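You operate a simulated robot arm through the tools that you are given. There is no shell and no other tool.

Carry out the task below with a simulated robot arm. There is one attempt and no reset: what you move stays moved.

TASK
Put things in order on the packing bench top. At the end: the yellow cleaning block from the packing bench top stands where the grey corner piece stood; the green dust pad from the packing bench top stands where the yellow cleaning block stood; the grey corner piece from the packing bench top stands where the white route marker stood; the white route marker from the packing bench top stands on top of the grey mailer bundle; whatever was shut is shut again. Leave all else as you found it, and nothing knocked over.
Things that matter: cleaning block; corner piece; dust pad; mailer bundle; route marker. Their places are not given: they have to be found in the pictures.

It is judged by the outcome, as a careful person would: the job done as asked, and still so three seconds after it is handed in. It fails if anything else is knocked over, pushed out of place, dropped, spilled or broken.

THE ROBOT
A 6-joint arm with a two-finger gripper, fixed in place. Base frame: the origin is at the foot of the arm, x ahead of it, y to its left, z up; the work surface is at about z = 0. Units: mm, rad, N and s.
With the tool pointing down near the work surface it reaches from about 240 to 620 mm from the base axis. Its first joint turns from -1.152 to 1.152 rad. Payload 1.37 kg.
The tool frame sits at the grasp point between the pads (the TCP): z along the fingers, y along the line on which they close. The tips reach 22 mm beyond it. The gripper opens to 92 mm; its body begins 65 mm behind the TCP.
Orientation is that of the tool frame in the base frame, as [roll, pitch, yaw] about the fixed x, y, z axes, in that order (R = Rz(yaw) Ry(pitch) Rx(roll)). With the fingers straight down and closing along the base's y, the tool's x points along the base's -x, its y along +y and its z along -z.

THE INTERFACE
- The arm moves only by the tool apply_moves. Its argument "increments" is a list of rows, each an object of numbers (a shift or turn left out is 0, a gripper value left out holds the last): "dx", "dy", "dz": the shift along the base's x, y, z in units of 100 mm (1.0 is 100 mm); "wx", "wy", "wz": the turn, a rotation vector about the base's x, y, z in units of 60 degrees (1.0 is 60 degrees). In form: [{"dx": .., "dy": .., "dz": .., "wx": .., "wy": .., "wz": ..}, ...]. A call has 1 to 20 rows; each row is the pose to reach, as a shift and turn from the pose commanded when the call began. "claw" is the opening in per cent of the stroke, from 0 (shut) to 100 (fully open), set as the call begins (left out, the last holds). A call with a number of a shift or a turn outside -1 to 1 is refused whole. Rows are played at 5 a second. More than 50 mm and 0.15 rad between two rows, or a gripper value outside its range, and nothing of the call is played. A pose out of reach is approached as far as the arm can. The call stops where the force on the tool passes 40 N (or 10 N more than at its start, if that is more) or the arm is blocked; 0.2 s more then pass. The fingers move at their own pace (about 59.9 mm/s each) and stop on an object; they squeeze with about 26 N. The grip force told is the motor's: it shows also when the fingers shut on nothing. Time passes only in rows, and 0.2 s behind the last, so rows that repeat a pose let the fingers close. It gives the time, the measured TCP pose, the force on the tool (base axes), the opening and the grip force at its end, in the units of the frame above (readings bear some noise), with the torque about the TCP (base axes, N m) and any sound that the robot's microphone picked up.
- Cameras (640 x 400 px; columns grow to the right, rows downward): "scene" is fixed at [33.5, -441.6, 577]; the picture's right is [0.77, -0.64, 0.00], its down [-0.40, -0.48, -0.78] and it looks along [0.50, 0.60, -0.62] (base axes); focal length 347 px, centre (320, 200). "wrist" rides on the gripper at [71, 19, -102] in the tool frame; the picture's right is [-0.26, 0.97, 0.00], its down [-0.75, -0.20, -0.62] and it looks along [-0.60, -0.16, 0.78] (tool axes); focal length 280 px, centre (320, 200).
- get_image(camera): a new picture of that camera. It takes no simulated time.
- point_at(camera, pixels): there is no depth. For up to 12 entries [column, row, z] of the newest picture of that camera ("zoom" is the newest enlarged one), the place [x, y] in the base frame at which the ray of that pixel passes the height z, good to about 3 mm, but the place of the scene camera against the robot may be out by one fixed shift of up to 12 mm in any direction. It takes no simulated time.
- close_up(camera, box): a new picture of the part [left, top, right, bottom] of that camera's present view, enlarged. It takes no simulated time.
- close_job(): hands the job in; it is judged then, once.

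Unless the task says otherwise, let go and move clear before handing in.

The tools are called after "Emit:" by a JSON object that holds its "method" and its "body". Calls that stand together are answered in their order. apply_moves: Moves the arm, as the interface text tells. Its arguments: {"type":"object","properties":{"increments":{"type":"array"},"claw":{"type":"number"}},"required":["increments"]} The other tools are called the same way: get_image (camera) takes a picture; point_at (camera, pixels) gives the place at which the rays of pixels pass given heights; close_up (camera, box) takes an enlarged picture of a part of a camera's view; close_job () hands the job in.

At the start:

```text
time_s: 0.0
position: [410.7, 33.0, 318.9]
orientation: [3.141, 0.0, 3.141]
contact_force: [-0.6, 0.4, 0.1]
ft_torque: [-0.02, 0.02, -0.03]
width: 92.1
gripper_force: 0.0
```

scene: 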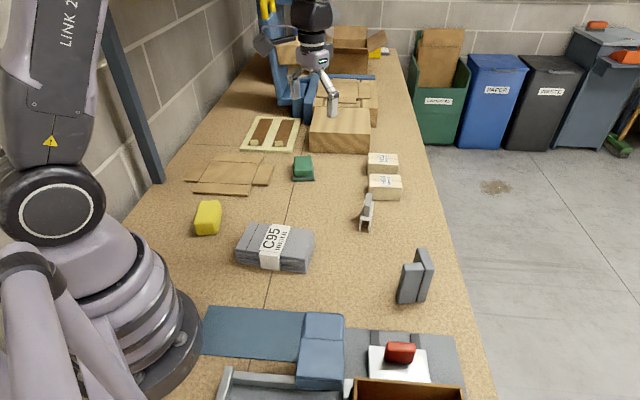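
wrist: 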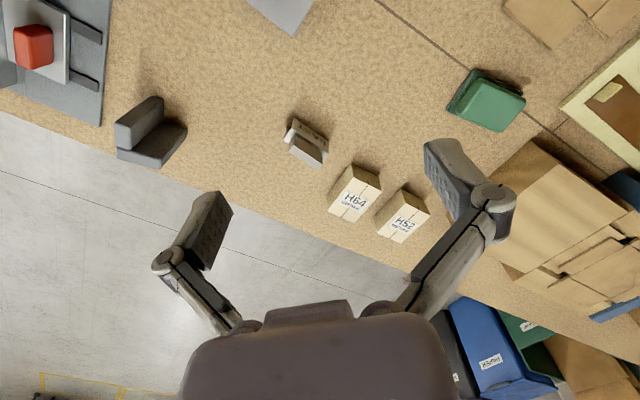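

The scene shows the yellow block near (208,218), the mailer bundle at (275,248), the green pad at (303,168), a small whitish/grey piece at (366,212) and a grey angled piece at (415,277). I'll enlarge these to identify them and see their shapes.

Emit:
{"method": "close_up", "body": {"camera": "scene", "box": [330, 140, 450, 215]}}

Emit:
{"method": "close_up", "body": {"camera": "scene", "box": [180, 190, 340, 290]}}

Emit:
{"method": "close_up", "body": {"camera": "scene", "box": [340, 190, 468, 310]}}

Emit:
{"method": "close_up", "body": {"camera": "scene", "box": [180, 290, 480, 400]}}

Emit:
{"method": "close_up", "body": {"camera": "wrist", "box": [80, 60, 440, 260]}}

```text
5.33 times, centred on (390, 178) of scene
```

zoom: 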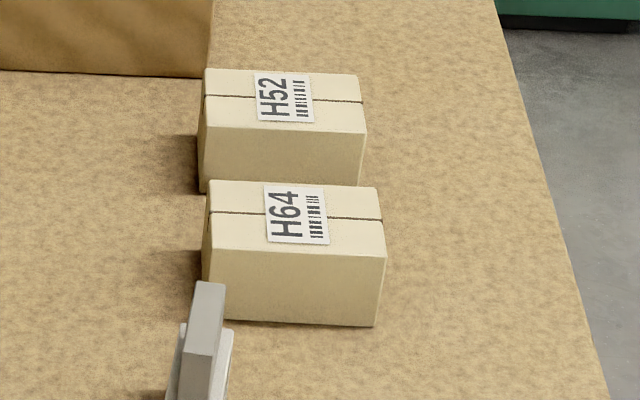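

```text
4.00 times, centred on (260, 240) of scene
```

zoom: 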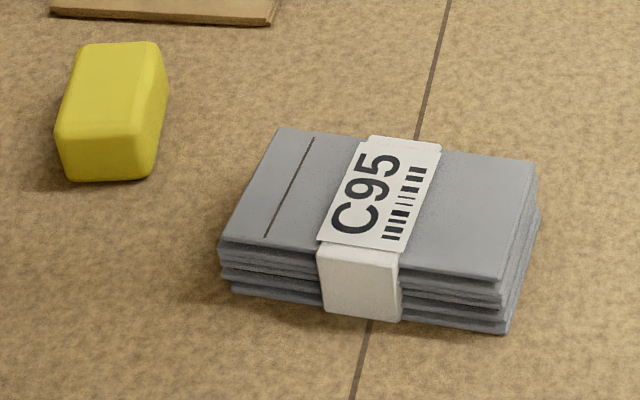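

```text
3.33 times, centred on (404, 250) of scene
```

zoom: 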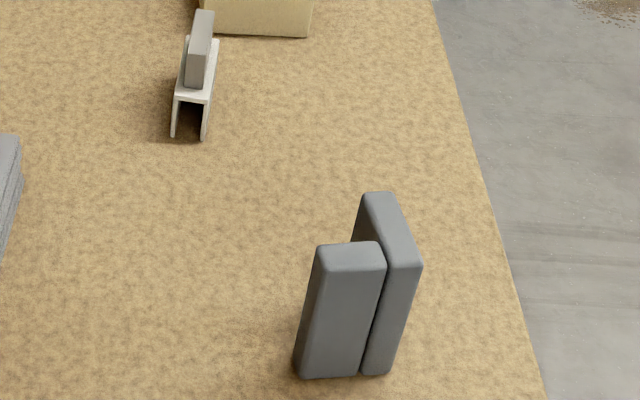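

```text
2.13 times, centred on (330, 345) of scene
```

zoom: 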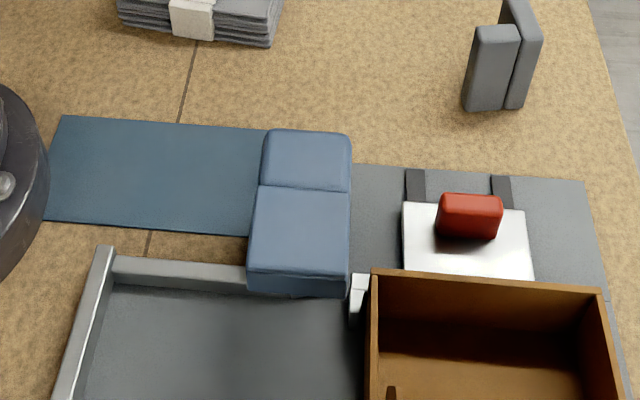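

```text
1.78 times, centred on (260, 160) of wrist
```

zoom: 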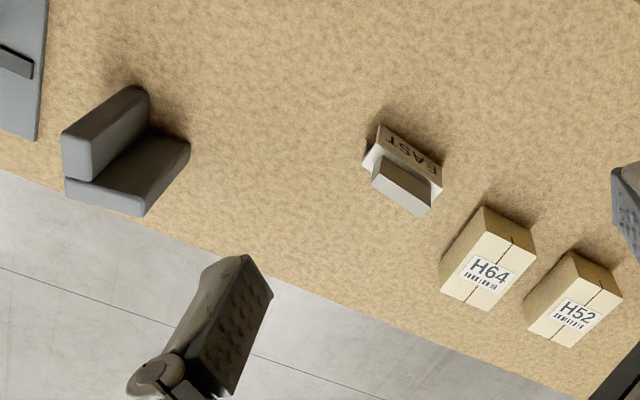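

The marker (white arch with a grey upright, about x 515, y -40) and the corner piece (an L in plan, standing upright, about x 430, y -247) are both identifiable. I'll move the wrist camera lower toward the marker for a better look.

Emit:
{"method": "apply_moves", "body": {"increments": [{"dx": -0.12, "dy": -0.08, "dz": -0.25}, {"dx": -0.25, "dy": -0.16, "dz": -0.5}, {"dx": -0.38, "dy": -0.24, "dz": -0.75}, {"dx": -0.5, "dy": -0.33, "dz": -1.0}, {"dx": -0.5, "dy": -0.33, "dz": -1.0}], "claw": 100}}

```text
time_s: 1.2
position: [360.5, 0.3, 219.5]
orientation: [3.14, 0.001, -3.141]
contact_force: [0.1, 0.5, 0.5]
ft_torque: [-0.01, 0.0, -0.01]
width: 92.0
gripper_force: 0.1
```

The arm is at (360, 0, 220). I'll take pictures from both cameras here to locate the marker.

Emit:
{"method": "get_image", "body": {"camera": "wrist"}}

Emit:
{"method": "get_image", "body": {"camera": "scene"}}

Emit:
{"method": "close_up", "body": {"camera": "wrist", "box": [200, 90, 440, 240]}}

```text
taken
```

wrist: 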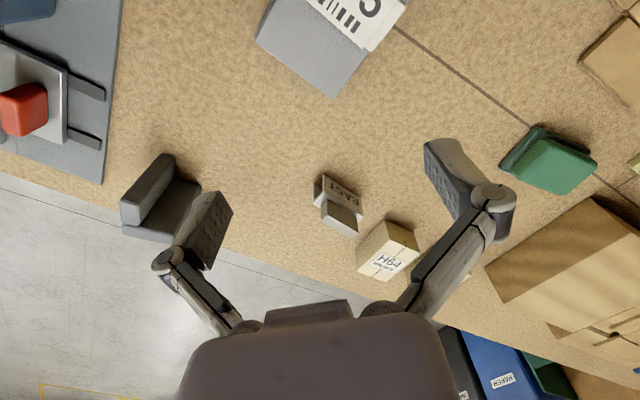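

```text
taken
```

scene: 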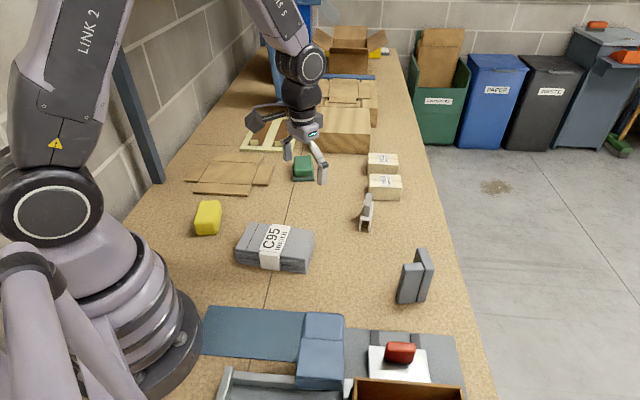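

```text
2.67 times, centred on (320, 165) of wrist
```

zoom: 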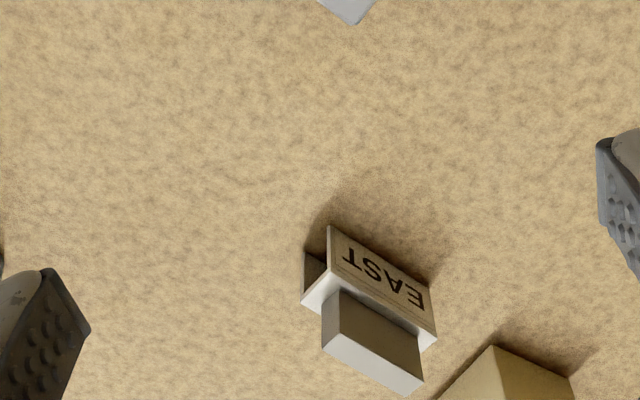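

The marker is an inverted-U white base with an "EAST" face and a narrow fin on top (zoom around (370,310)). I'll get the positions of its key points and also a scene close-up.

Emit:
{"method": "point_at", "body": {"camera": "zoom", "pixels": [[328, 228, 0], [430, 287, 0], [302, 303, 20], [302, 303, 30], [436, 345, 20], [436, 345, 30], [323, 350, 45], [323, 350, 60], [400, 395, 45], [400, 395, 60], [423, 380, 45], [423, 380, 60]]}}

Emit:
{"method": "point_at", "body": {"camera": "scene", "pixels": [[360, 230, 0], [370, 231, 0], [407, 303, 0], [204, 235, 0], [219, 234, 0], [293, 180, 0], [313, 180, 0], [239, 262, 0], [307, 272, 0]]}}

Emit:
{"method": "close_up", "body": {"camera": "scene", "box": [340, 185, 388, 235]}}

```text
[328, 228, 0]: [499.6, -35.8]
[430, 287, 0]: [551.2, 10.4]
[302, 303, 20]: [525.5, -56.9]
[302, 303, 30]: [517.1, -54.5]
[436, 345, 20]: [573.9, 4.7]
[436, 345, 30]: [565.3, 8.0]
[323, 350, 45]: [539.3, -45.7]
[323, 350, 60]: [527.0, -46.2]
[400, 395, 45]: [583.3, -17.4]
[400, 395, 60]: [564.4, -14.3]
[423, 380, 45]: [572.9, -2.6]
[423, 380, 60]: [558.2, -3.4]
```

```text
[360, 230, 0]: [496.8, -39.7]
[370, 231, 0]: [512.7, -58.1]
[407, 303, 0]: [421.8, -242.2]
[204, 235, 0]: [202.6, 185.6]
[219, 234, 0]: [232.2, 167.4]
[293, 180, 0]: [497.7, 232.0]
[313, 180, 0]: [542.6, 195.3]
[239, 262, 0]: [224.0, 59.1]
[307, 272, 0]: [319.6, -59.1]
```

```text
8.00 times, centred on (364, 210) of scene
```

zoom: 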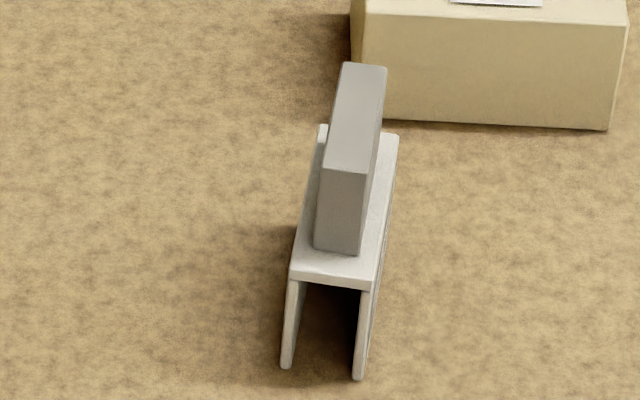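

The scene close-up shows the marker's inverted-U base (leg feet at zoom (284,367) and (357,377)) with the fin on top. I'll read those points, then turn the gripper by about +42° and hover near the marker.

Emit:
{"method": "point_at", "body": {"camera": "zoom", "pixels": [[284, 367, 0], [357, 377, 0], [291, 270, 30], [372, 285, 30], [325, 165, 60], [365, 172, 60], [345, 63, 60], [387, 68, 60], [398, 136, 30], [322, 126, 30]]}}

Emit:
{"method": "apply_moves", "body": {"increments": [{"dx": 0.2, "dy": -0.02, "wz": 0.1}, {"dx": 0.4, "dy": -0.04, "wz": 0.2}, {"dx": 0.6, "dy": -0.06, "wz": 0.3}, {"dx": 0.8, "dy": -0.08, "wz": 0.4}, {"dx": 0.9, "dy": -0.1, "wz": 0.5}, {"dx": 0.95, "dy": -0.12, "wz": 0.6}, {"dx": 1.0, "dy": -0.14, "wz": 0.7}, {"dx": 1.0, "dy": -0.14, "wz": 0.7}]}}

```text
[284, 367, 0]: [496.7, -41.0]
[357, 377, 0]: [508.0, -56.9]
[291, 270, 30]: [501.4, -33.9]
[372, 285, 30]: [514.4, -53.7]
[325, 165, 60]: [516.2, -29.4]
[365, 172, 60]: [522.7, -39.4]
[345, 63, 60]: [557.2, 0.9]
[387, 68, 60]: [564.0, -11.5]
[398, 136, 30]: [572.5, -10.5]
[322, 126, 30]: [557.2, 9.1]
```

```text
time_s: 3.0
position: [461.3, -14.1, 220.0]
orientation: [-3.141, 0.001, -2.408]
contact_force: [0.6, -0.5, 0.1]
ft_torque: [0.0, 0.01, 0.0]
width: 92.1
gripper_force: 0.0
```

The gripper is now at (461, -14, 220), turned by 42°. I'll take a wrist picture to see the marker from closer up.

Emit:
{"method": "get_image", "body": {"camera": "wrist"}}

Emit:
{"method": "close_up", "body": {"camera": "wrist", "box": [220, 60, 460, 210]}}

```text
taken
```

wrist: 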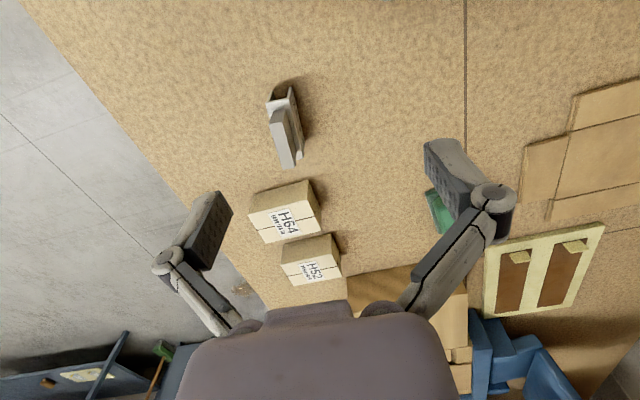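

```text
2.67 times, centred on (340, 135) of wrist
```

zoom: 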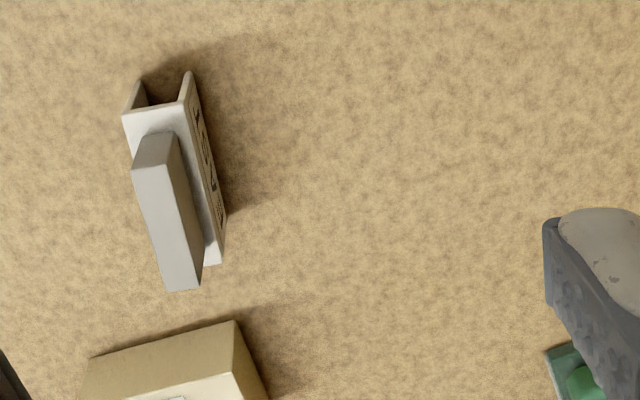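

The close-up shows leg feet at (190,71)/(140,82), the base top corners at (123,115)/(185,103)/(220,265), and the fin top from (132,170) to (200,287). I'll read their places.

Emit:
{"method": "point_at", "body": {"camera": "zoom", "pixels": [[190, 71, 0], [138, 82, 0], [227, 217, 0], [123, 115, 30], [185, 103, 30], [220, 265, 30], [132, 170, 60], [172, 163, 60], [200, 287, 60], [168, 291, 60]]}}

Emit:
{"method": "point_at", "body": {"camera": "zoom", "pixels": [[123, 115, 35], [185, 103, 35], [220, 265, 35], [132, 170, 65], [172, 163, 65], [200, 287, 65], [168, 291, 65], [132, 170, 70], [172, 163, 70], [200, 287, 70], [168, 291, 70]]}}

```text
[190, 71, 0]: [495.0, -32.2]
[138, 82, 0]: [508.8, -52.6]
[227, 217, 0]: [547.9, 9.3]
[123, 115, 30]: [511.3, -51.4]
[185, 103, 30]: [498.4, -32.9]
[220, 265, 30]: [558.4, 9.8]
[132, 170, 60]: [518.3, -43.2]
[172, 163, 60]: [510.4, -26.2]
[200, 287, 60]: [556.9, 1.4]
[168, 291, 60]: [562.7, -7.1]
```

```text
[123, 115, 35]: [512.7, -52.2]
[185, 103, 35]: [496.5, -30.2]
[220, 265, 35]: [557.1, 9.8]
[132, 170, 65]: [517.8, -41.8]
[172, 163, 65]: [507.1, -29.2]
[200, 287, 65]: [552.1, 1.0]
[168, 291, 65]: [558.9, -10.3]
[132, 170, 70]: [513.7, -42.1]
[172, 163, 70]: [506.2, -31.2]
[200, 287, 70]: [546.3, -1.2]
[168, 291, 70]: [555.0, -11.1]
```

The measurements agree: marker centre about (534, -21), long axis about 36°, base top near z=32, fin top near z=65. I'll hover above it with the closing line across the fin.

Emit:
{"method": "apply_moves", "body": {"increments": [{"dx": 0.18, "dy": -0.02, "dz": -0.15, "wz": -0.03}, {"dx": 0.37, "dy": -0.035, "dz": -0.3, "wz": -0.05}, {"dx": 0.55, "dy": -0.05, "dz": -0.5, "wz": -0.08}, {"dx": 0.736, "dy": -0.07, "dz": -0.789, "wz": -0.1}, {"dx": 0.736, "dy": -0.07, "dz": -0.789, "wz": -0.1}], "claw": 60}}

Emit:
{"method": "get_image", "body": {"camera": "wrist"}}

Emit:
{"method": "get_image", "body": {"camera": "scene"}}

```text
time_s: 4.2
position: [535.6, -21.2, 140.3]
orientation: [3.141, 0.001, -2.515]
contact_force: [-0.9, 0.5, 1.0]
ft_torque: [0.01, -0.01, -0.01]
width: 55.1
gripper_force: 0.0
```

```text
taken
```

wrist: 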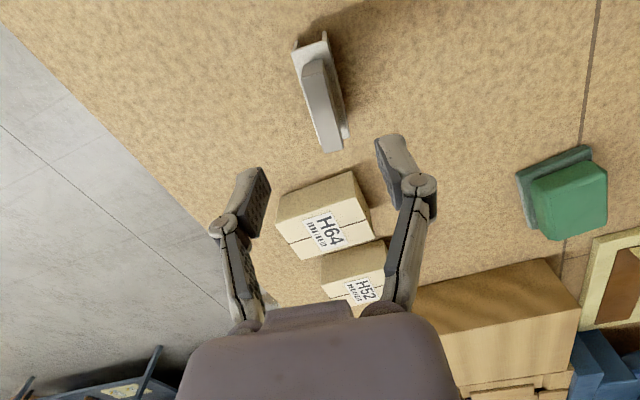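

```text
taken
```

scene: 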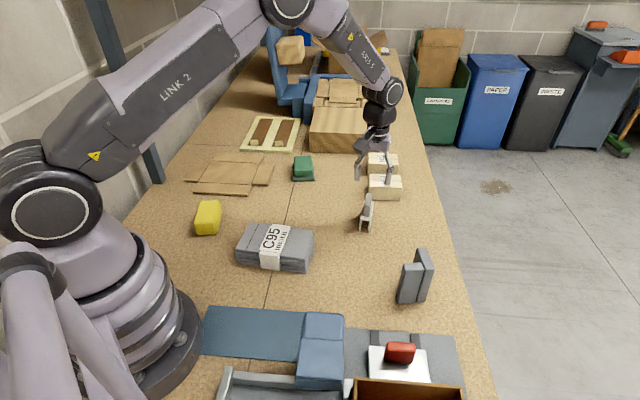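

The fin is lined up at column ~322 below the gripper. I'll enlarge to check the fin's ends and lateral centring before going down.

Emit:
{"method": "close_up", "body": {"camera": "wrist", "box": [240, 10, 400, 160]}}

```text
2.67 times, centred on (320, 85) of wrist
```

zoom: 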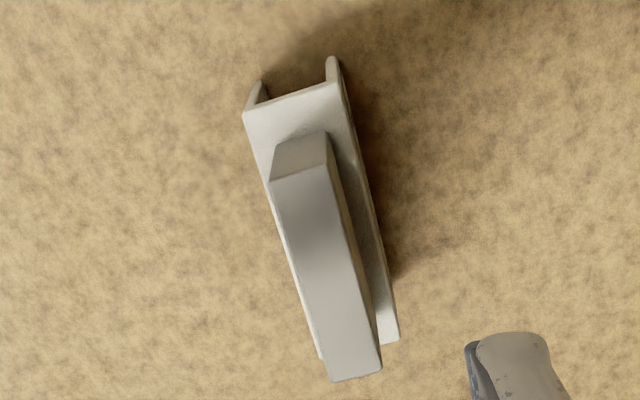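

Emit:
{"method": "point_at", "body": {"camera": "zoom", "pixels": [[336, 57, 0], [257, 82, 0], [244, 113, 33], [338, 83, 33], [399, 338, 33], [318, 355, 33], [269, 182, 65], [329, 165, 65], [382, 370, 65], [334, 381, 65], [275, 148, 33], [326, 132, 33]]}}

Emit:
{"method": "point_at", "body": {"camera": "wrist", "pixels": [[320, 186, 140], [320, 119.6, 65], [320, 90, 33]]}}

```text
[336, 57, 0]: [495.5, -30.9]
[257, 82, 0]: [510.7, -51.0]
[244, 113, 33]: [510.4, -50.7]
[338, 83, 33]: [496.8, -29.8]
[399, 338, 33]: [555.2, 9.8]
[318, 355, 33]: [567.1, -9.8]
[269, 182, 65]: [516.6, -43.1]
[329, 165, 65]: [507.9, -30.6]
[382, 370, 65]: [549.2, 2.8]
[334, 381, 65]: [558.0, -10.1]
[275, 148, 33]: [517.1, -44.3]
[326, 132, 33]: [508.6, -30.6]
```

```text
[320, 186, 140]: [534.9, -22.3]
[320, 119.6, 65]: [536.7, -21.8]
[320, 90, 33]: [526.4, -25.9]
```

Fin centre reads (533, -20) with thickness about 15 mm and the marker axis about 36°, matching the gripper to within 2 mm. I'll go down so the tips stop just above the base top, then close on the fin.

Emit:
{"method": "apply_moves", "body": {"increments": [{"dx": -0.013, "dy": 0.007, "dz": -0.2}, {"dx": -0.013, "dy": 0.007, "dz": -0.4}, {"dx": -0.013, "dy": 0.007, "dz": -0.55}, {"dx": -0.013, "dy": 0.007, "dz": -0.68}, {"dx": -0.013, "dy": 0.007, "dz": -0.75}, {"dx": -0.013, "dy": 0.007, "dz": -0.8}, {"dx": -0.013, "dy": 0.007, "dz": -0.8}]}}

Emit:
{"method": "get_image", "body": {"camera": "wrist"}}

Emit:
{"method": "close_up", "body": {"camera": "scene", "box": [320, 160, 410, 245]}}

```text
time_s: 5.8
position: [533.2, -20.0, 59.9]
orientation: [-3.141, 0.0, -2.514]
contact_force: [0.0, -1.2, 0.5]
ft_torque: [-0.01, 0.0, 0.01]
width: 55.0
gripper_force: 0.0
```

```text
taken
```

wrist: 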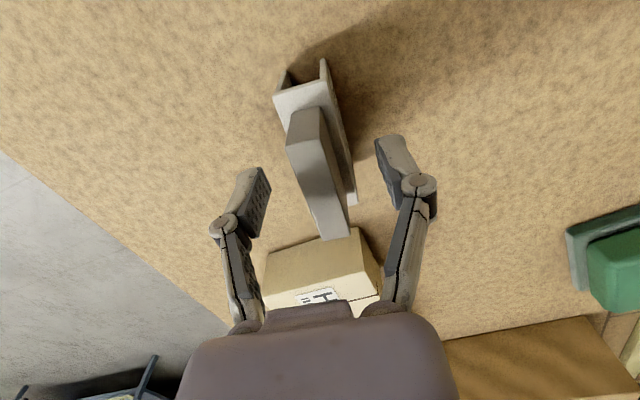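

```text
4.71 times, centred on (365, 202) of scene
```

zoom: 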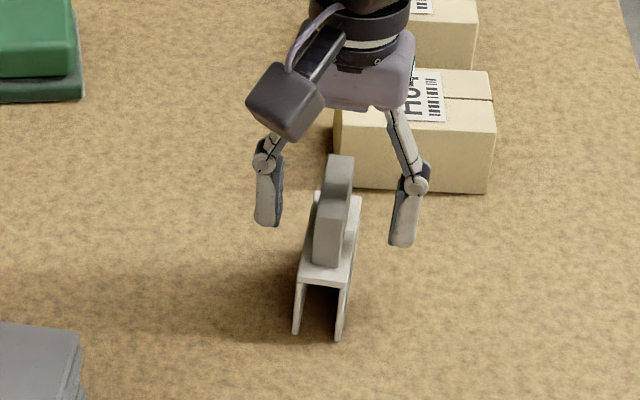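

The fingers straddle the fin evenly (scene zoom: fingers at 270 and 405, fin at 333) with no contact. I'll close on the fin.

Emit:
{"method": "apply_moves", "body": {"increments": [{"dz": 0}, {"dz": 0}, {"dz": 0}, {"dz": 0}, {"dz": 0}, {"dz": 0}], "claw": 0}}

Emit:
{"method": "get_image", "body": {"camera": "wrist"}}

```text
time_s: 7.2
position: [534.9, -20.8, 62.5]
orientation: [-3.138, 0.004, -2.514]
contact_force: [-1.7, 4.6, 26.3]
ft_torque: [0.09, 0.03, 0.07]
width: 13.2
gripper_force: 25.7
```

```text
taken
```

wrist: 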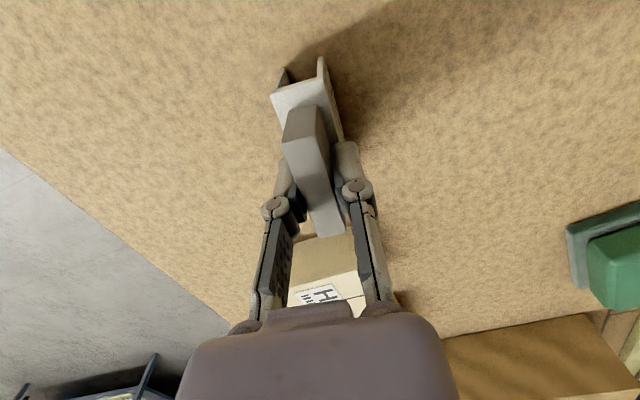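

Grip is firm (13.2 mm, 25.7 N); the fingertips press the base top with 26 N because they extend as they close. I'll lift straight up and check.

Emit:
{"method": "apply_moves", "body": {"increments": [{"dz": 0.04}, {"dz": 0.08}, {"dz": 0.15}, {"dz": 0.3}, {"dz": 0.5}, {"dz": 0.75}, {"dz": 1.0}, {"dz": 1.0}]}}

Emit:
{"method": "get_image", "body": {"camera": "wrist"}}

Emit:
{"method": "get_image", "body": {"camera": "scene"}}

```text
time_s: 9.0
position: [533.4, -20.2, 161.5]
orientation: [-3.142, 0.001, -2.511]
contact_force: [0.1, -0.5, -0.4]
ft_torque: [-0.01, 0.03, 0.01]
width: 13.0
gripper_force: 26.4
```

```text
taken
```

wrist: 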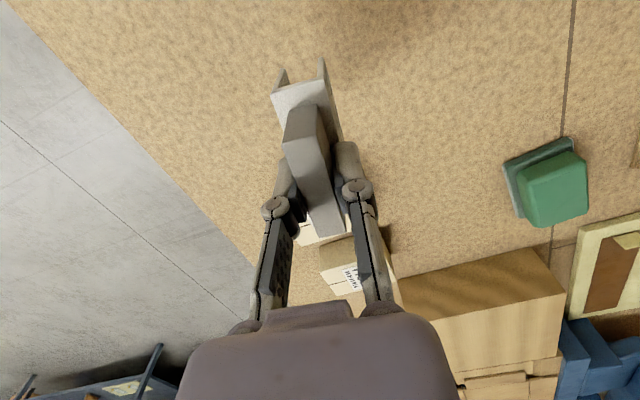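

```text
taken
```

scene: 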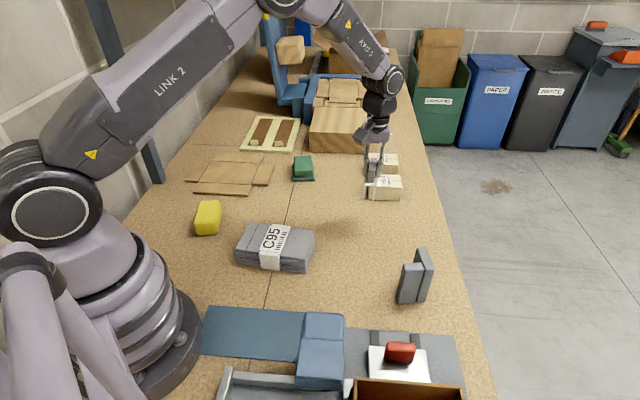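

The marker is held upright and clear of the bench. I'll carry it toward the mailer bundle (near x 278, y 16) in a few calls at safe height.

Emit:
{"method": "apply_moves", "body": {"increments": [{"dx": -0.2, "dy": 0.03, "dz": 0.1}, {"dx": -0.45, "dy": 0.06, "dz": 0.2}, {"dx": -0.7, "dy": 0.09, "dz": 0.3}, {"dx": -1.0, "dy": 0.12, "dz": 0.4}]}}

Emit:
{"method": "apply_moves", "body": {"increments": [{"dx": -0.25, "dy": 0.03}, {"dx": -0.5, "dy": 0.06}, {"dx": -0.75, "dy": 0.09}, {"dx": -1.0, "dy": 0.12}, {"dx": -1.0, "dy": 0.12}]}}

Emit:
{"method": "get_image", "body": {"camera": "wrist"}}

Emit:
{"method": "get_image", "body": {"camera": "scene"}}

```text
time_s: 10.0
position: [434.6, -8.5, 201.4]
orientation: [-3.141, 0.0, -2.512]
contact_force: [0.4, 0.0, -0.4]
ft_torque: [-0.01, -0.02, 0.0]
width: 12.6
gripper_force: 26.3
```

```text
time_s: 11.2
position: [333.1, 2.9, 201.5]
orientation: [-3.141, 0.0, -2.513]
contact_force: [-0.3, -0.4, 0.4]
ft_torque: [-0.02, 0.02, -0.01]
width: 13.0
gripper_force: 26.0
```

```text
taken
```

wrist: 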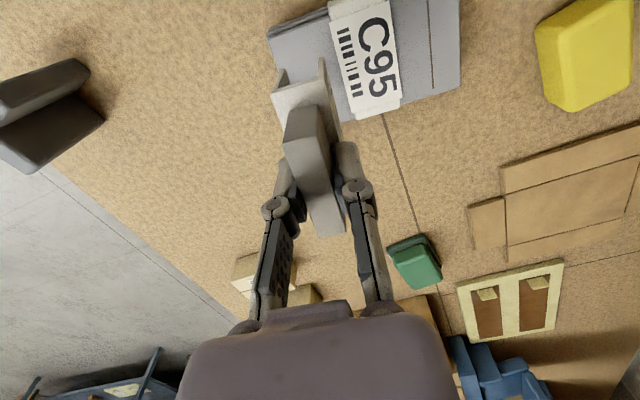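

```text
taken
```

scene: 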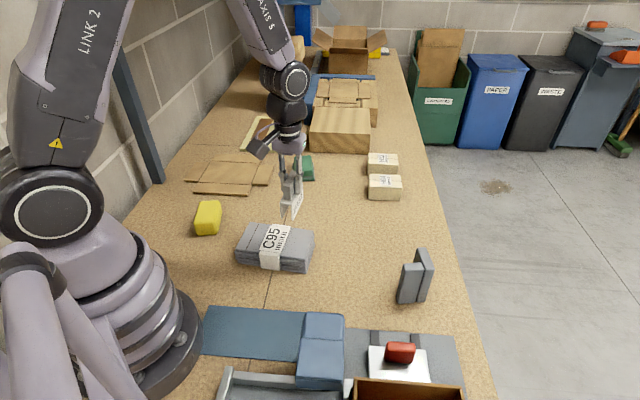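

The wrist view shows the bundle ahead with its far edge from (350,122) to (460,88) and the band between. I'll take a scene close-up and compare the same corners at several heights to find the bundle's top height and centre.

Emit:
{"method": "close_up", "body": {"camera": "scene", "box": [225, 210, 325, 280]}}

Emit:
{"method": "close_up", "body": {"camera": "wrist", "box": [260, 0, 470, 130]}}

```text
5.71 times, centred on (275, 245) of scene
```

zoom: 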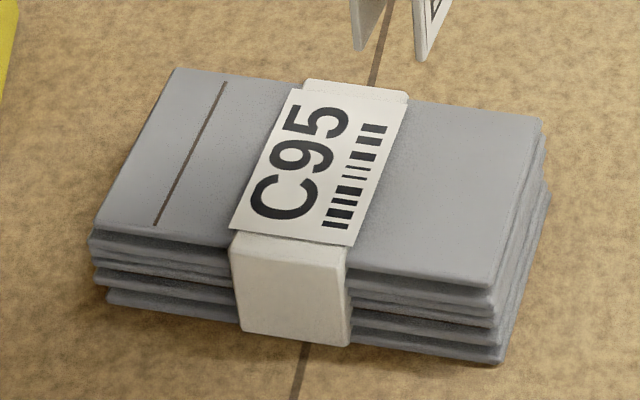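

```text
3.05 times, centred on (365, 65) of wrist
```

zoom: 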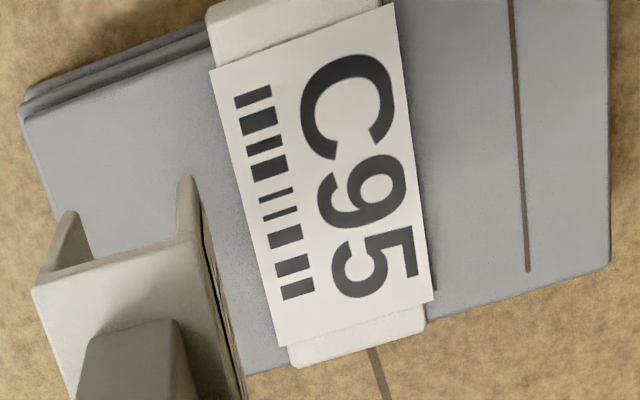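

Emit:
{"method": "point_at", "body": {"camera": "zoom", "pixels": [[393, 3, 30], [210, 70, 30], [434, 300, 30], [280, 347, 30], [393, 3, 40], [210, 70, 40], [434, 300, 40], [280, 347, 40], [610, 268, 35], [20, 118, 35]]}}

Emit:
{"method": "point_at", "body": {"camera": "scene", "pixels": [[259.2, 250.1, 30], [280.6, 253.2, 30], [270.6, 225.4, 30], [290.4, 227.5, 30], [259.2, 250.1, 40], [280.6, 253.2, 40], [270.6, 225.4, 40], [290.4, 227.5, 40]]}}

```text
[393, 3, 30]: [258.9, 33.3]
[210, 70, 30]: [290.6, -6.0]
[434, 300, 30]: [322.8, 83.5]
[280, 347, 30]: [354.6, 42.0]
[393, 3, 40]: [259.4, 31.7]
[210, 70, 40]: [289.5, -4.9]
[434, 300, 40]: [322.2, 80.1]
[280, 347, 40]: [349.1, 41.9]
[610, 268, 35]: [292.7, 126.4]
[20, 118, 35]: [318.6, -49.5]
```

```text
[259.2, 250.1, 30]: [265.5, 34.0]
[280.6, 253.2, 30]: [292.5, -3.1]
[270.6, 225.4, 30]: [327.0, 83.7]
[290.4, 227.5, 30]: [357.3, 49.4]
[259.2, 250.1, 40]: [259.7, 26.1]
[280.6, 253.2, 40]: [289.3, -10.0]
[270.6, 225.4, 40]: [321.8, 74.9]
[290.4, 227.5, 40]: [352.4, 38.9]
```

Matching both cameras puts the bundle's top near z≈38 with its centre about (305, 37) and the band axis about 38°. I'll move the marker over that centre and lower it to leave about 20 mm of clearance.

Emit:
{"method": "apply_moves", "body": {"increments": [{"dx": -0.1, "dy": 0.12, "wz": 0.01}, {"dx": -0.2, "dy": 0.24, "wz": 0.02}, {"dx": -0.275, "dy": 0.338, "wz": 0.03}, {"dx": -0.275, "dy": 0.338, "dz": -0.3, "wz": 0.03}, {"dx": -0.275, "dy": 0.338, "dz": -0.6, "wz": 0.03}, {"dx": -0.275, "dy": 0.338, "dz": -0.8, "wz": 0.03}, {"dx": -0.275, "dy": 0.338, "dz": -0.8, "wz": 0.03}]}}

Emit:
{"method": "get_image", "body": {"camera": "wrist"}}

Emit:
{"method": "close_up", "body": {"camera": "scene", "box": [215, 180, 335, 285]}}

```text
time_s: 12.8
position: [305.8, 36.4, 120.9]
orientation: [-3.14, 0.0, -2.482]
contact_force: [0.2, -0.3, -0.7]
ft_torque: [0.02, 0.03, 0.01]
width: 13.1
gripper_force: 26.1
```

```text
taken
```

wrist: 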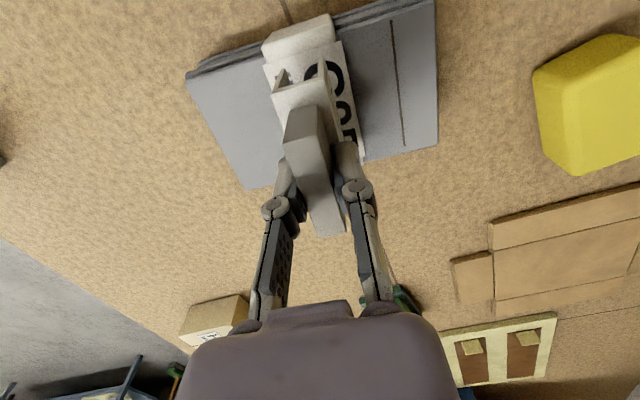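

```text
3.81 times, centred on (275, 232) of scene
```

zoom: 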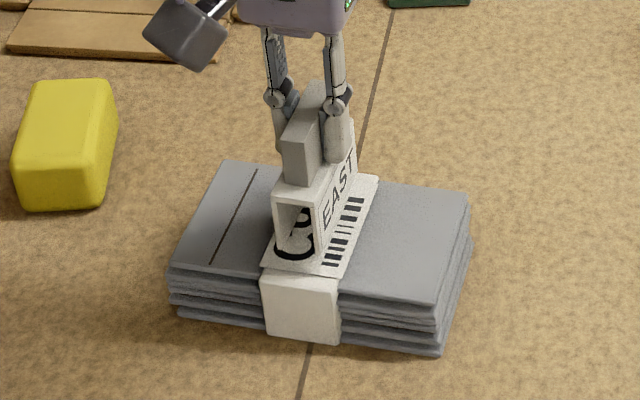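

The marker hangs about 20 mm above the bundle, with its near end close to the bundle's near edge (scene zoom feet at (278,250) and (318,266)). I'll re-measure the bundle's top corners before lowering.

Emit:
{"method": "point_at", "body": {"camera": "zoom", "pixels": [[222, 162, 38], [470, 192, 38], [436, 302, 38], [167, 268, 38], [262, 264, 38], [338, 277, 38], [378, 176, 38], [278, 250, 58], [318, 266, 58]]}}

Emit:
{"method": "close_up", "body": {"camera": "wrist", "box": [180, 0, 450, 200]}}

```text
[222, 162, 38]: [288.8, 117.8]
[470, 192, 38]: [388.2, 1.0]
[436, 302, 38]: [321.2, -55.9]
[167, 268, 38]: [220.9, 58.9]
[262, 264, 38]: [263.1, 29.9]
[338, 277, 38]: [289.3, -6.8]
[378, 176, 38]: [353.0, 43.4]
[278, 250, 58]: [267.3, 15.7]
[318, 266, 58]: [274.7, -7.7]
```

```text
2.00 times, centred on (315, 100) of wrist
```

zoom: 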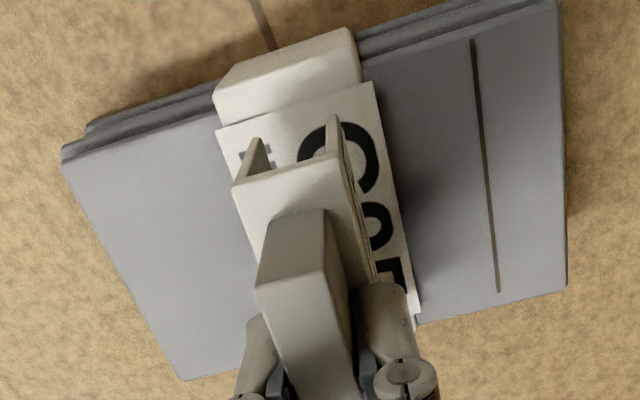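

Emit:
{"method": "point_at", "body": {"camera": "zoom", "pixels": [[63, 160, 38], [183, 380, 38], [567, 290, 38], [558, 1, 38], [217, 130, 38], [372, 82, 38], [258, 140, 58], [331, 116, 58], [233, 184, 91], [325, 155, 91]]}}

Emit:
{"method": "close_up", "body": {"camera": "scene", "box": [255, 200, 320, 265]}}

```text
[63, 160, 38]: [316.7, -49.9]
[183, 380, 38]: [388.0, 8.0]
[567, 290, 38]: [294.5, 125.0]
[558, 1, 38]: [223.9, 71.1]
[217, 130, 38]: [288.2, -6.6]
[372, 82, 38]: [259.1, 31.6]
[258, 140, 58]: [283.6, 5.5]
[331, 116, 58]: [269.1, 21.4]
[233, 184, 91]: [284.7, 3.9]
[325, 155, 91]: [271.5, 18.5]
```

```text
6.15 times, centred on (288, 232) of scene
```

zoom: 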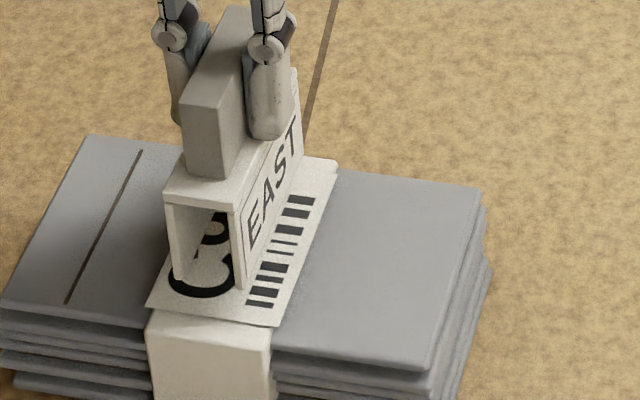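

Emit:
{"method": "point_at", "body": {"camera": "zoom", "pixels": [[180, 280, 40], [180, 280, 50], [180, 280, 60], [243, 290, 40], [243, 290, 50], [243, 290, 60], [148, 305, 38], [275, 326, 38], [148, 305, 45], [275, 326, 45]]}}

```text
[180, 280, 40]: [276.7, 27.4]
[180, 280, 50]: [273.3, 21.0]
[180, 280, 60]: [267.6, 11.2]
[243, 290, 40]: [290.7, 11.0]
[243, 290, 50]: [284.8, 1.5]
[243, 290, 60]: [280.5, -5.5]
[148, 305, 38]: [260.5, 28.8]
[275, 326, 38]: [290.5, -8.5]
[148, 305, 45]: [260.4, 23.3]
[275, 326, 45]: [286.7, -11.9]
```

Both cameras agree the marker is centred within about 2 mm over the bundle, with feet roughly 10–20 mm above it. I'll lower in small steps, watching the force.

Emit:
{"method": "apply_moves", "body": {"increments": [{"dx": 0.01, "dy": 0.02, "dz": -0.03}, {"dx": 0.01, "dy": 0.02, "dz": -0.06}, {"dx": 0.01, "dy": 0.02, "dz": -0.09}, {"dx": 0.01, "dy": 0.02, "dz": -0.12}, {"dx": 0.01, "dy": 0.02, "dz": -0.12}]}}

Emit:
{"method": "close_up", "body": {"camera": "scene", "box": [255, 200, 320, 265]}}

```text
time_s: 14.0
position: [306.7, 39.1, 109.0]
orientation: [3.141, -0.001, -2.482]
contact_force: [0.2, 0.7, -1.0]
ft_torque: [0.02, 0.01, -0.01]
width: 12.7
gripper_force: 25.8
```

```text
6.15 times, centred on (288, 232) of scene
```

zoom: 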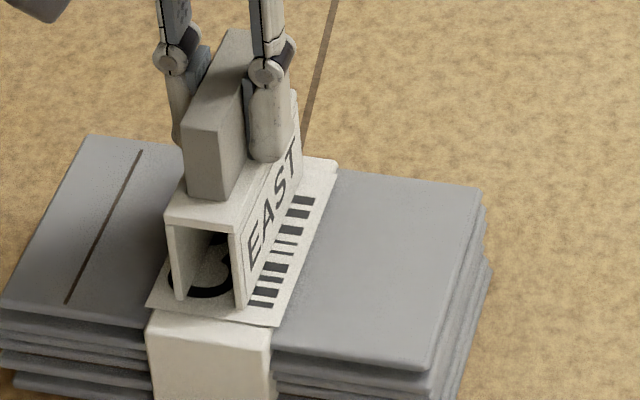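

Feet are now just above the label, with no force yet (z = 109). I'll continue in 1 mm rows.

Emit:
{"method": "apply_moves", "body": {"increments": [{"dz": -0.01}, {"dz": -0.02}, {"dz": -0.03}, {"dz": -0.04}, {"dz": -0.04}]}}

```text
time_s: 14.9
position: [306.4, 38.3, 107.2]
orientation: [-3.139, 0.003, -2.482]
contact_force: [-1.8, 0.7, 12.6]
ft_torque: [0.08, -0.04, 0.0]
width: 12.8
gripper_force: 25.7
stopped in row 4: the force on the tool passed its limit at 44 N (the readings are from after the stop); the commanded pose is now the measured one
```

Contact was felt at z≈107, so the marker is on the bundle. I'll check the picture before opening.

Emit:
{"method": "close_up", "body": {"camera": "scene", "box": [225, 190, 325, 280]}}

Emit:
{"method": "get_image", "body": {"camera": "wrist"}}

```text
4.44 times, centred on (275, 235) of scene
```

zoom: 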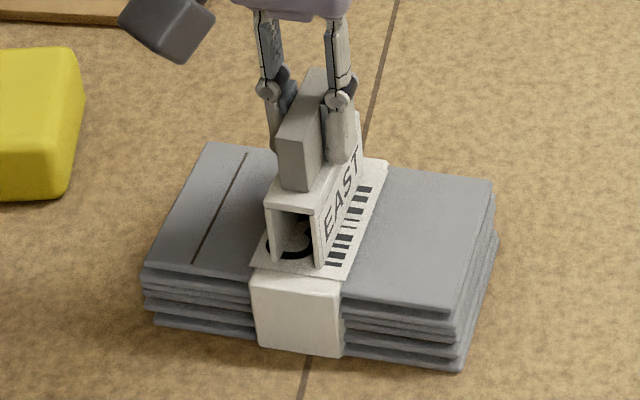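

```text
taken
```

wrist: 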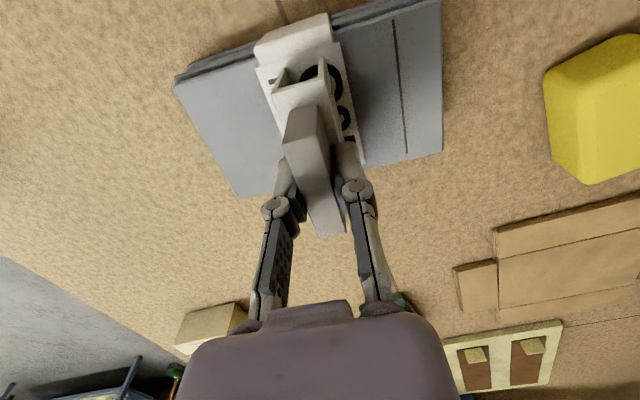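

The marker stands centred on the label with feet on the bundle. I'll open the fingers and rise straight up.

Emit:
{"method": "apply_moves", "body": {"increments": [{"dz": 0}, {"dz": 0}, {"dz": 0}, {"dz": 0}], "claw": 50}}

Emit:
{"method": "apply_moves", "body": {"increments": [{"dz": 0.1}, {"dz": 0.25}, {"dz": 0.5}, {"dz": 0.8}, {"dz": 1.0}]}}

Emit:
{"method": "get_image", "body": {"camera": "scene"}}

Emit:
{"method": "get_image", "body": {"camera": "wrist"}}

```text
time_s: 15.9
position: [306.8, 38.8, 106.7]
orientation: [3.141, 0.003, -2.482]
contact_force: [0.9, 0.1, 0.0]
ft_torque: [-0.02, 0.02, 0.02]
width: 45.7
gripper_force: 0.1
```

```text
time_s: 17.1
position: [306.5, 39.5, 206.3]
orientation: [-3.142, 0.001, -2.483]
contact_force: [0.1, -0.4, 0.1]
ft_torque: [0.0, -0.01, 0.01]
width: 45.8
gripper_force: 0.1
```

```text
taken
```

scene: 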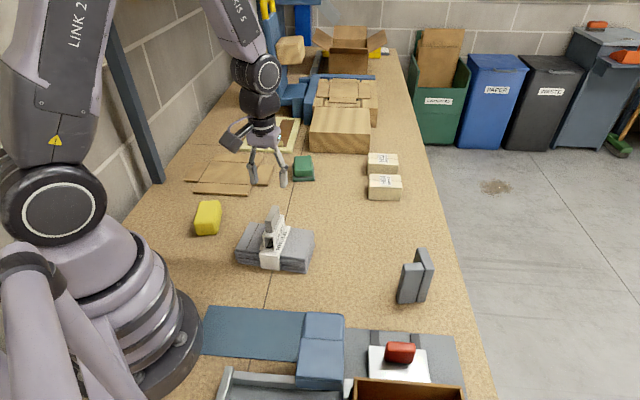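

```text
taken
```

wrist: 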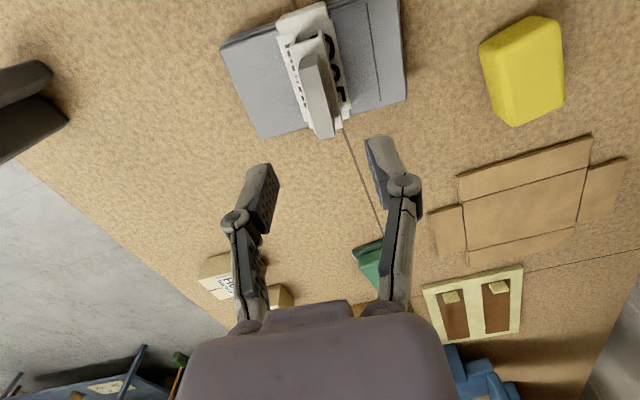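

The marker stands on the bundle unassisted. Next is the corner piece near (425, -245); I'll move there at height while turning the gripper back to square for a good view.

Emit:
{"method": "apply_moves", "body": {"increments": [{"dx": 0.1, "dy": -0.25, "wz": -0.1}, {"dx": 0.2, "dy": -0.5, "wz": -0.2}, {"dx": 0.3, "dy": -0.75, "wz": -0.3}, {"dx": 0.4, "dy": -1.0, "wz": -0.4}]}}

Emit:
{"method": "apply_moves", "body": {"increments": [{"dx": 0.1, "dy": -0.3, "wz": -0.1}, {"dx": 0.2, "dy": -0.6, "wz": -0.2}, {"dx": 0.25, "dy": -0.8, "wz": -0.23}, {"dx": 0.3, "dy": -1.0, "wz": -0.23}, {"dx": 0.3, "dy": -1.0, "wz": -0.23}]}}

Emit:
{"method": "get_image", "body": {"camera": "wrist"}}

Emit:
{"method": "get_image", "body": {"camera": "scene"}}

```text
time_s: 18.1
position: [347.9, -61.0, 207.0]
orientation: [3.141, 0.001, -2.902]
contact_force: [-0.7, -0.2, -0.7]
ft_torque: [0.0, 0.05, -0.01]
width: 45.8
gripper_force: 0.2
```

```text
time_s: 19.3
position: [376.2, -160.6, 207.6]
orientation: [-3.14, 0.002, -3.141]
contact_force: [-0.9, 0.8, -0.2]
ft_torque: [0.01, -0.01, -0.01]
width: 45.8
gripper_force: 0.0
```

```text
taken
```

wrist: 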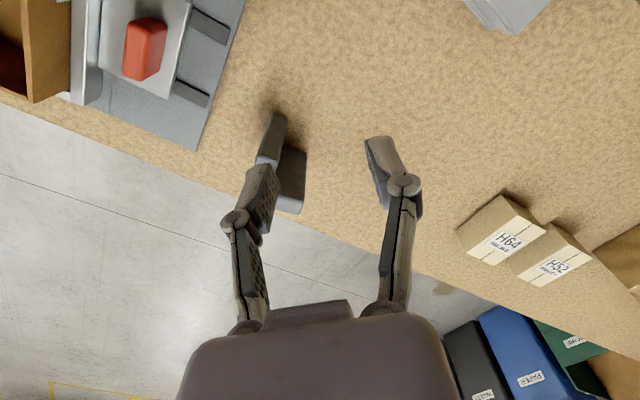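

```text
taken
```

scene: 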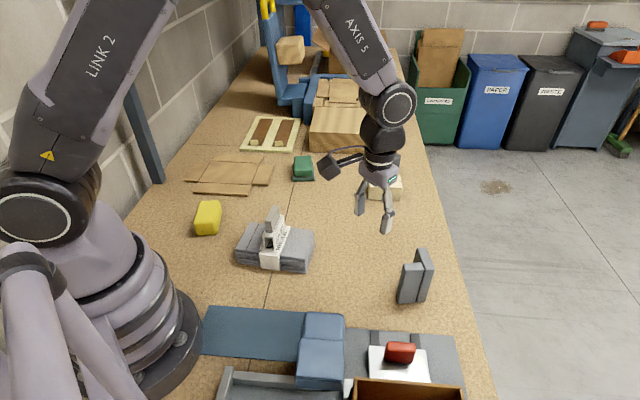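

The left finger hides part of the corner piece (around (280,165)). I'll shift about -60 mm in y so it appears between the fingers.

Emit:
{"method": "apply_moves", "body": {"increments": [{"dx": -0.1, "dy": -0.3}, {"dx": -0.2, "dy": -0.6}, {"dx": -0.2, "dy": -0.6}], "claw": 100}}

Emit:
{"method": "get_image", "body": {"camera": "wrist"}}

Emit:
{"method": "close_up", "body": {"camera": "wrist", "box": [230, 60, 450, 210]}}

```text
time_s: 20.1
position: [356.5, -221.6, 207.5]
orientation: [-3.141, 0.001, -3.141]
contact_force: [0.0, -0.1, -1.5]
ft_torque: [0.0, -0.01, 0.04]
width: 92.0
gripper_force: 0.1
```

```text
taken
```

wrist: 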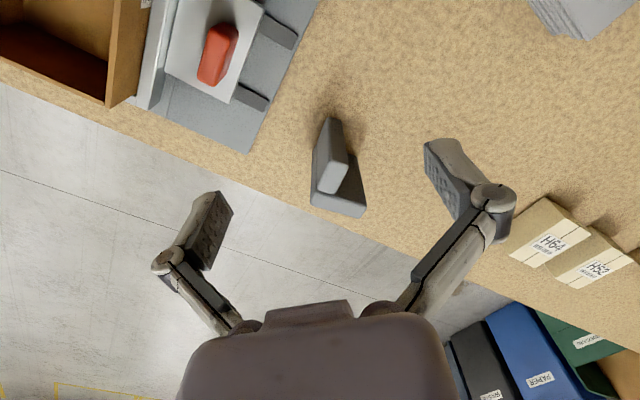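

```text
2.67 times, centred on (340, 135) of wrist
```

zoom: 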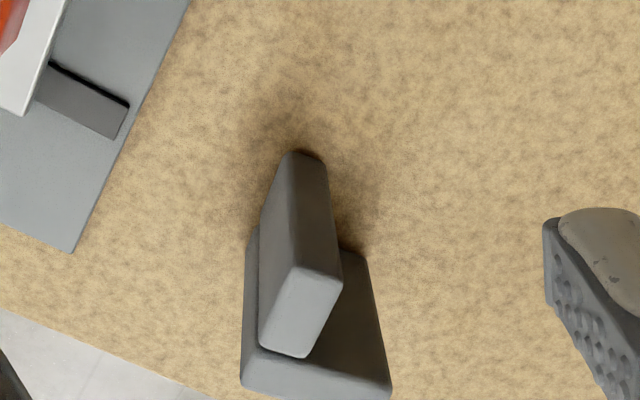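

The wrist close-up shows two upright slabs forming an L in plan: slab A with top face around (300,310) and slab B behind it at the lower edge. I'll frame the whole thing more closely and measure it.

Emit:
{"method": "close_up", "body": {"camera": "wrist", "box": [285, 100, 395, 230]}}

Emit:
{"method": "close_up", "body": {"camera": "scene", "box": [385, 240, 445, 310]}}

```text
3.08 times, centred on (340, 165) of wrist
```

zoom: 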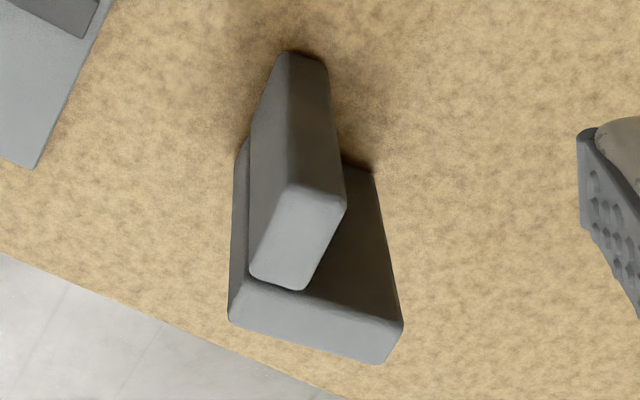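

```text
5.71 times, centred on (415, 275) of scene
```

zoom: 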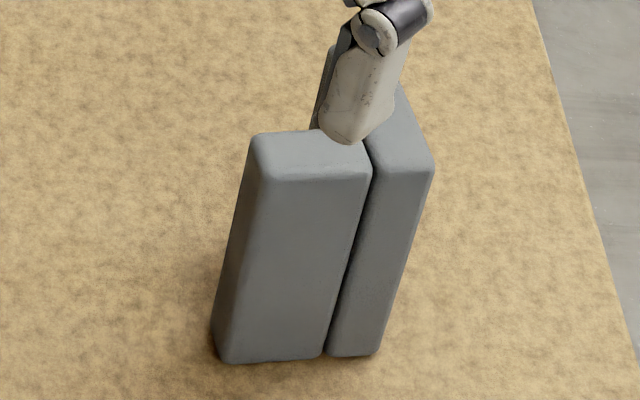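

Emit:
{"method": "point_at", "body": {"camera": "wrist", "pixels": [[327, 117.9, 0], [341.6, 121.2, 0], [356.9, 155.9, 0], [328.6, 161.1, 80], [348.1, 166.6, 80], [333.5, 194.2, 80], [317.3, 189.4, 80], [310.1, 204, 80], [366.9, 204.6, 80], [360.5, 217.6, 80], [328.6, 161.1, 90], [348.1, 166.6, 90]]}}

Emit:
{"method": "point_at", "body": {"camera": "zoom", "pixels": [[215, 355, 0], [322, 358, 0], [330, 354, 0], [382, 354, 0], [252, 140, 80], [262, 178, 80], [370, 172, 80], [375, 168, 80], [435, 165, 80], [252, 140, 90], [370, 172, 90], [435, 165, 90]]}}

```text
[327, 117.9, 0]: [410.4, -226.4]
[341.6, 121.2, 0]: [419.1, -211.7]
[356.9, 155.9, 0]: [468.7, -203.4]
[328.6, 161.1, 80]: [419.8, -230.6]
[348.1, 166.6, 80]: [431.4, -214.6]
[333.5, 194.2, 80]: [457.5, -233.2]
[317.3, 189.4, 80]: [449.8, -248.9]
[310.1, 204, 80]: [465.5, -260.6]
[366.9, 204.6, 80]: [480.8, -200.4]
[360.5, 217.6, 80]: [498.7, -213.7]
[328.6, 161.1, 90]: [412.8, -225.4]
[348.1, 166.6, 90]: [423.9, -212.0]
```

```text
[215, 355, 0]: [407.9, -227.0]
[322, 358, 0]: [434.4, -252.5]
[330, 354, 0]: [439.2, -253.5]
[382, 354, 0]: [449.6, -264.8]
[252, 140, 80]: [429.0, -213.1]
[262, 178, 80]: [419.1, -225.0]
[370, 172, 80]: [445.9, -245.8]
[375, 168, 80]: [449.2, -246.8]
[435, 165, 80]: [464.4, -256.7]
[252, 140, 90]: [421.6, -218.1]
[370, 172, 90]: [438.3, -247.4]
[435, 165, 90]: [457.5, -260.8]
```

Emit:
{"method": "point_at", "body": {"camera": "wrist", "pixels": [[328.6, 161.1, 90], [348.1, 166.6, 90], [333.5, 194.2, 90], [317.3, 189.4, 90], [310.1, 204, 90], [366.9, 204.6, 90], [360.5, 217.6, 90], [316.6, 190.3, 90], [320, 186, 207]]}}

Emit:
{"method": "point_at", "body": {"camera": "wrist", "pixels": [[328.6, 161.1, 90], [348.1, 166.6, 90], [333.5, 194.2, 90], [317.3, 189.4, 90], [310.1, 204, 90], [366.9, 204.6, 90], [360.5, 217.6, 90], [316.6, 190.3, 90], [320, 186, 207]]}}

```text
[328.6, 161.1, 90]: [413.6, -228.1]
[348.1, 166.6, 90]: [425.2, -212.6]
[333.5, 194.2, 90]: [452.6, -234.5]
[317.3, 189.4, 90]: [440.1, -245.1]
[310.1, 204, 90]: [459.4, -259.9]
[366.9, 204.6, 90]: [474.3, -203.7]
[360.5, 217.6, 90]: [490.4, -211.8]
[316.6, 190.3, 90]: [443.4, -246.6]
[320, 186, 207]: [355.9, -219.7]
```

```text
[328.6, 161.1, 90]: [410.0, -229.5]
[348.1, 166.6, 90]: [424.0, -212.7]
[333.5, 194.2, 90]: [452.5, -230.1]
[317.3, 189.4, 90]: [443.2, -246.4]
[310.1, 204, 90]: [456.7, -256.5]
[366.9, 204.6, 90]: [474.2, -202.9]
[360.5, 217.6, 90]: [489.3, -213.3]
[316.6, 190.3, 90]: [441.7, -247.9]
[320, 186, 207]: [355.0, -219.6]
```

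Averaging readings: leg A's top is about 35×19 mm centred near (433, -230), leg B about 54×18 mm centred near (466, -230), height about 90 mm, and A's axis about -34.5°. I'll hover over leg A with the fingers closing across its thickness.

Emit:
{"method": "apply_moves", "body": {"increments": [{"dx": 0.12, "dy": -0.01, "dz": 0.0, "wz": -0.1}, {"dx": 0.25, "dy": -0.02, "dz": 0.0, "wz": -0.2}, {"dx": 0.4, "dy": -0.04, "dz": -0.1, "wz": -0.3}, {"dx": 0.55, "dy": -0.06, "dz": -0.2, "wz": -0.4}, {"dx": 0.68, "dy": -0.07, "dz": -0.3, "wz": -0.5}, {"dx": 0.751, "dy": -0.073, "dz": -0.4, "wz": -0.575}, {"dx": 0.751, "dy": -0.073, "dz": -0.5, "wz": -0.575}, {"dx": 0.751, "dy": -0.073, "dz": -0.5, "wz": -0.575}], "claw": 70}}

Emit:
{"method": "get_image", "body": {"camera": "wrist"}}

Emit:
{"method": "close_up", "body": {"camera": "wrist", "box": [240, 40, 420, 210]}}

Emit:
{"method": "close_up", "body": {"camera": "scene", "box": [365, 200, 455, 310]}}

```text
time_s: 21.9
position: [432.0, -228.7, 157.6]
orientation: [-3.141, 0.002, 2.54]
contact_force: [-0.5, 0.6, 0.6]
ft_torque: [-0.02, 0.0, 0.0]
width: 64.2
gripper_force: 0.1
```

```text
taken
```

wrist: 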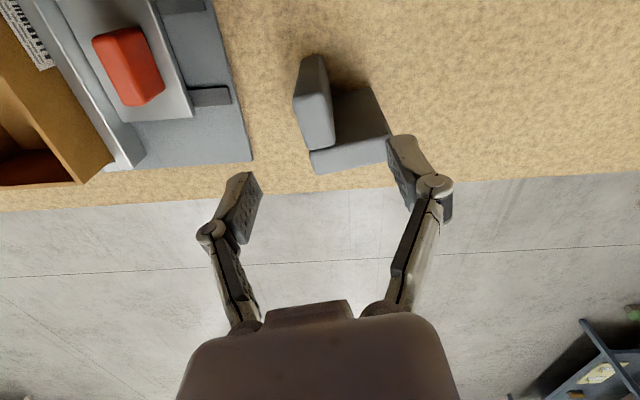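

```text
2.35 times, centred on (330, 125) of wrist
```

zoom: 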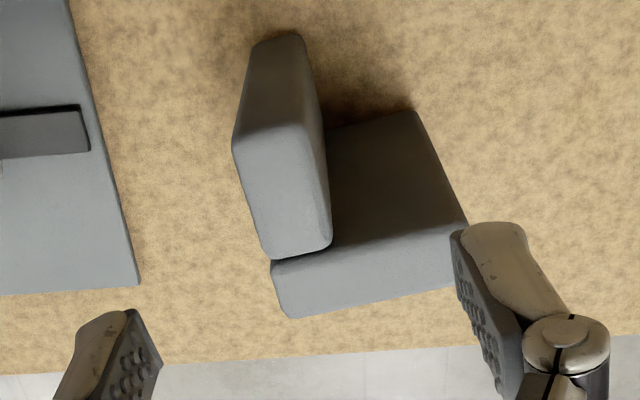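

```text
3.64 times, centred on (410, 255) of scene
```

zoom: 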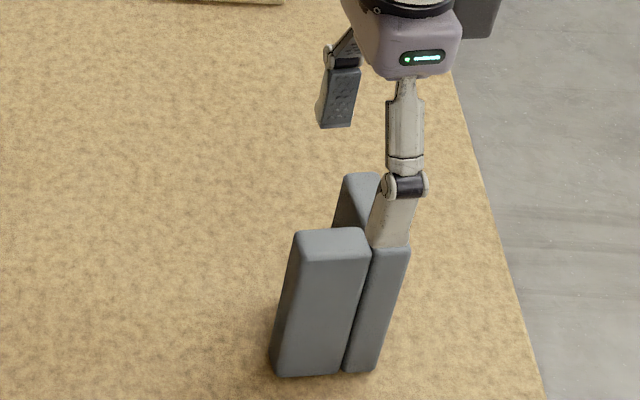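

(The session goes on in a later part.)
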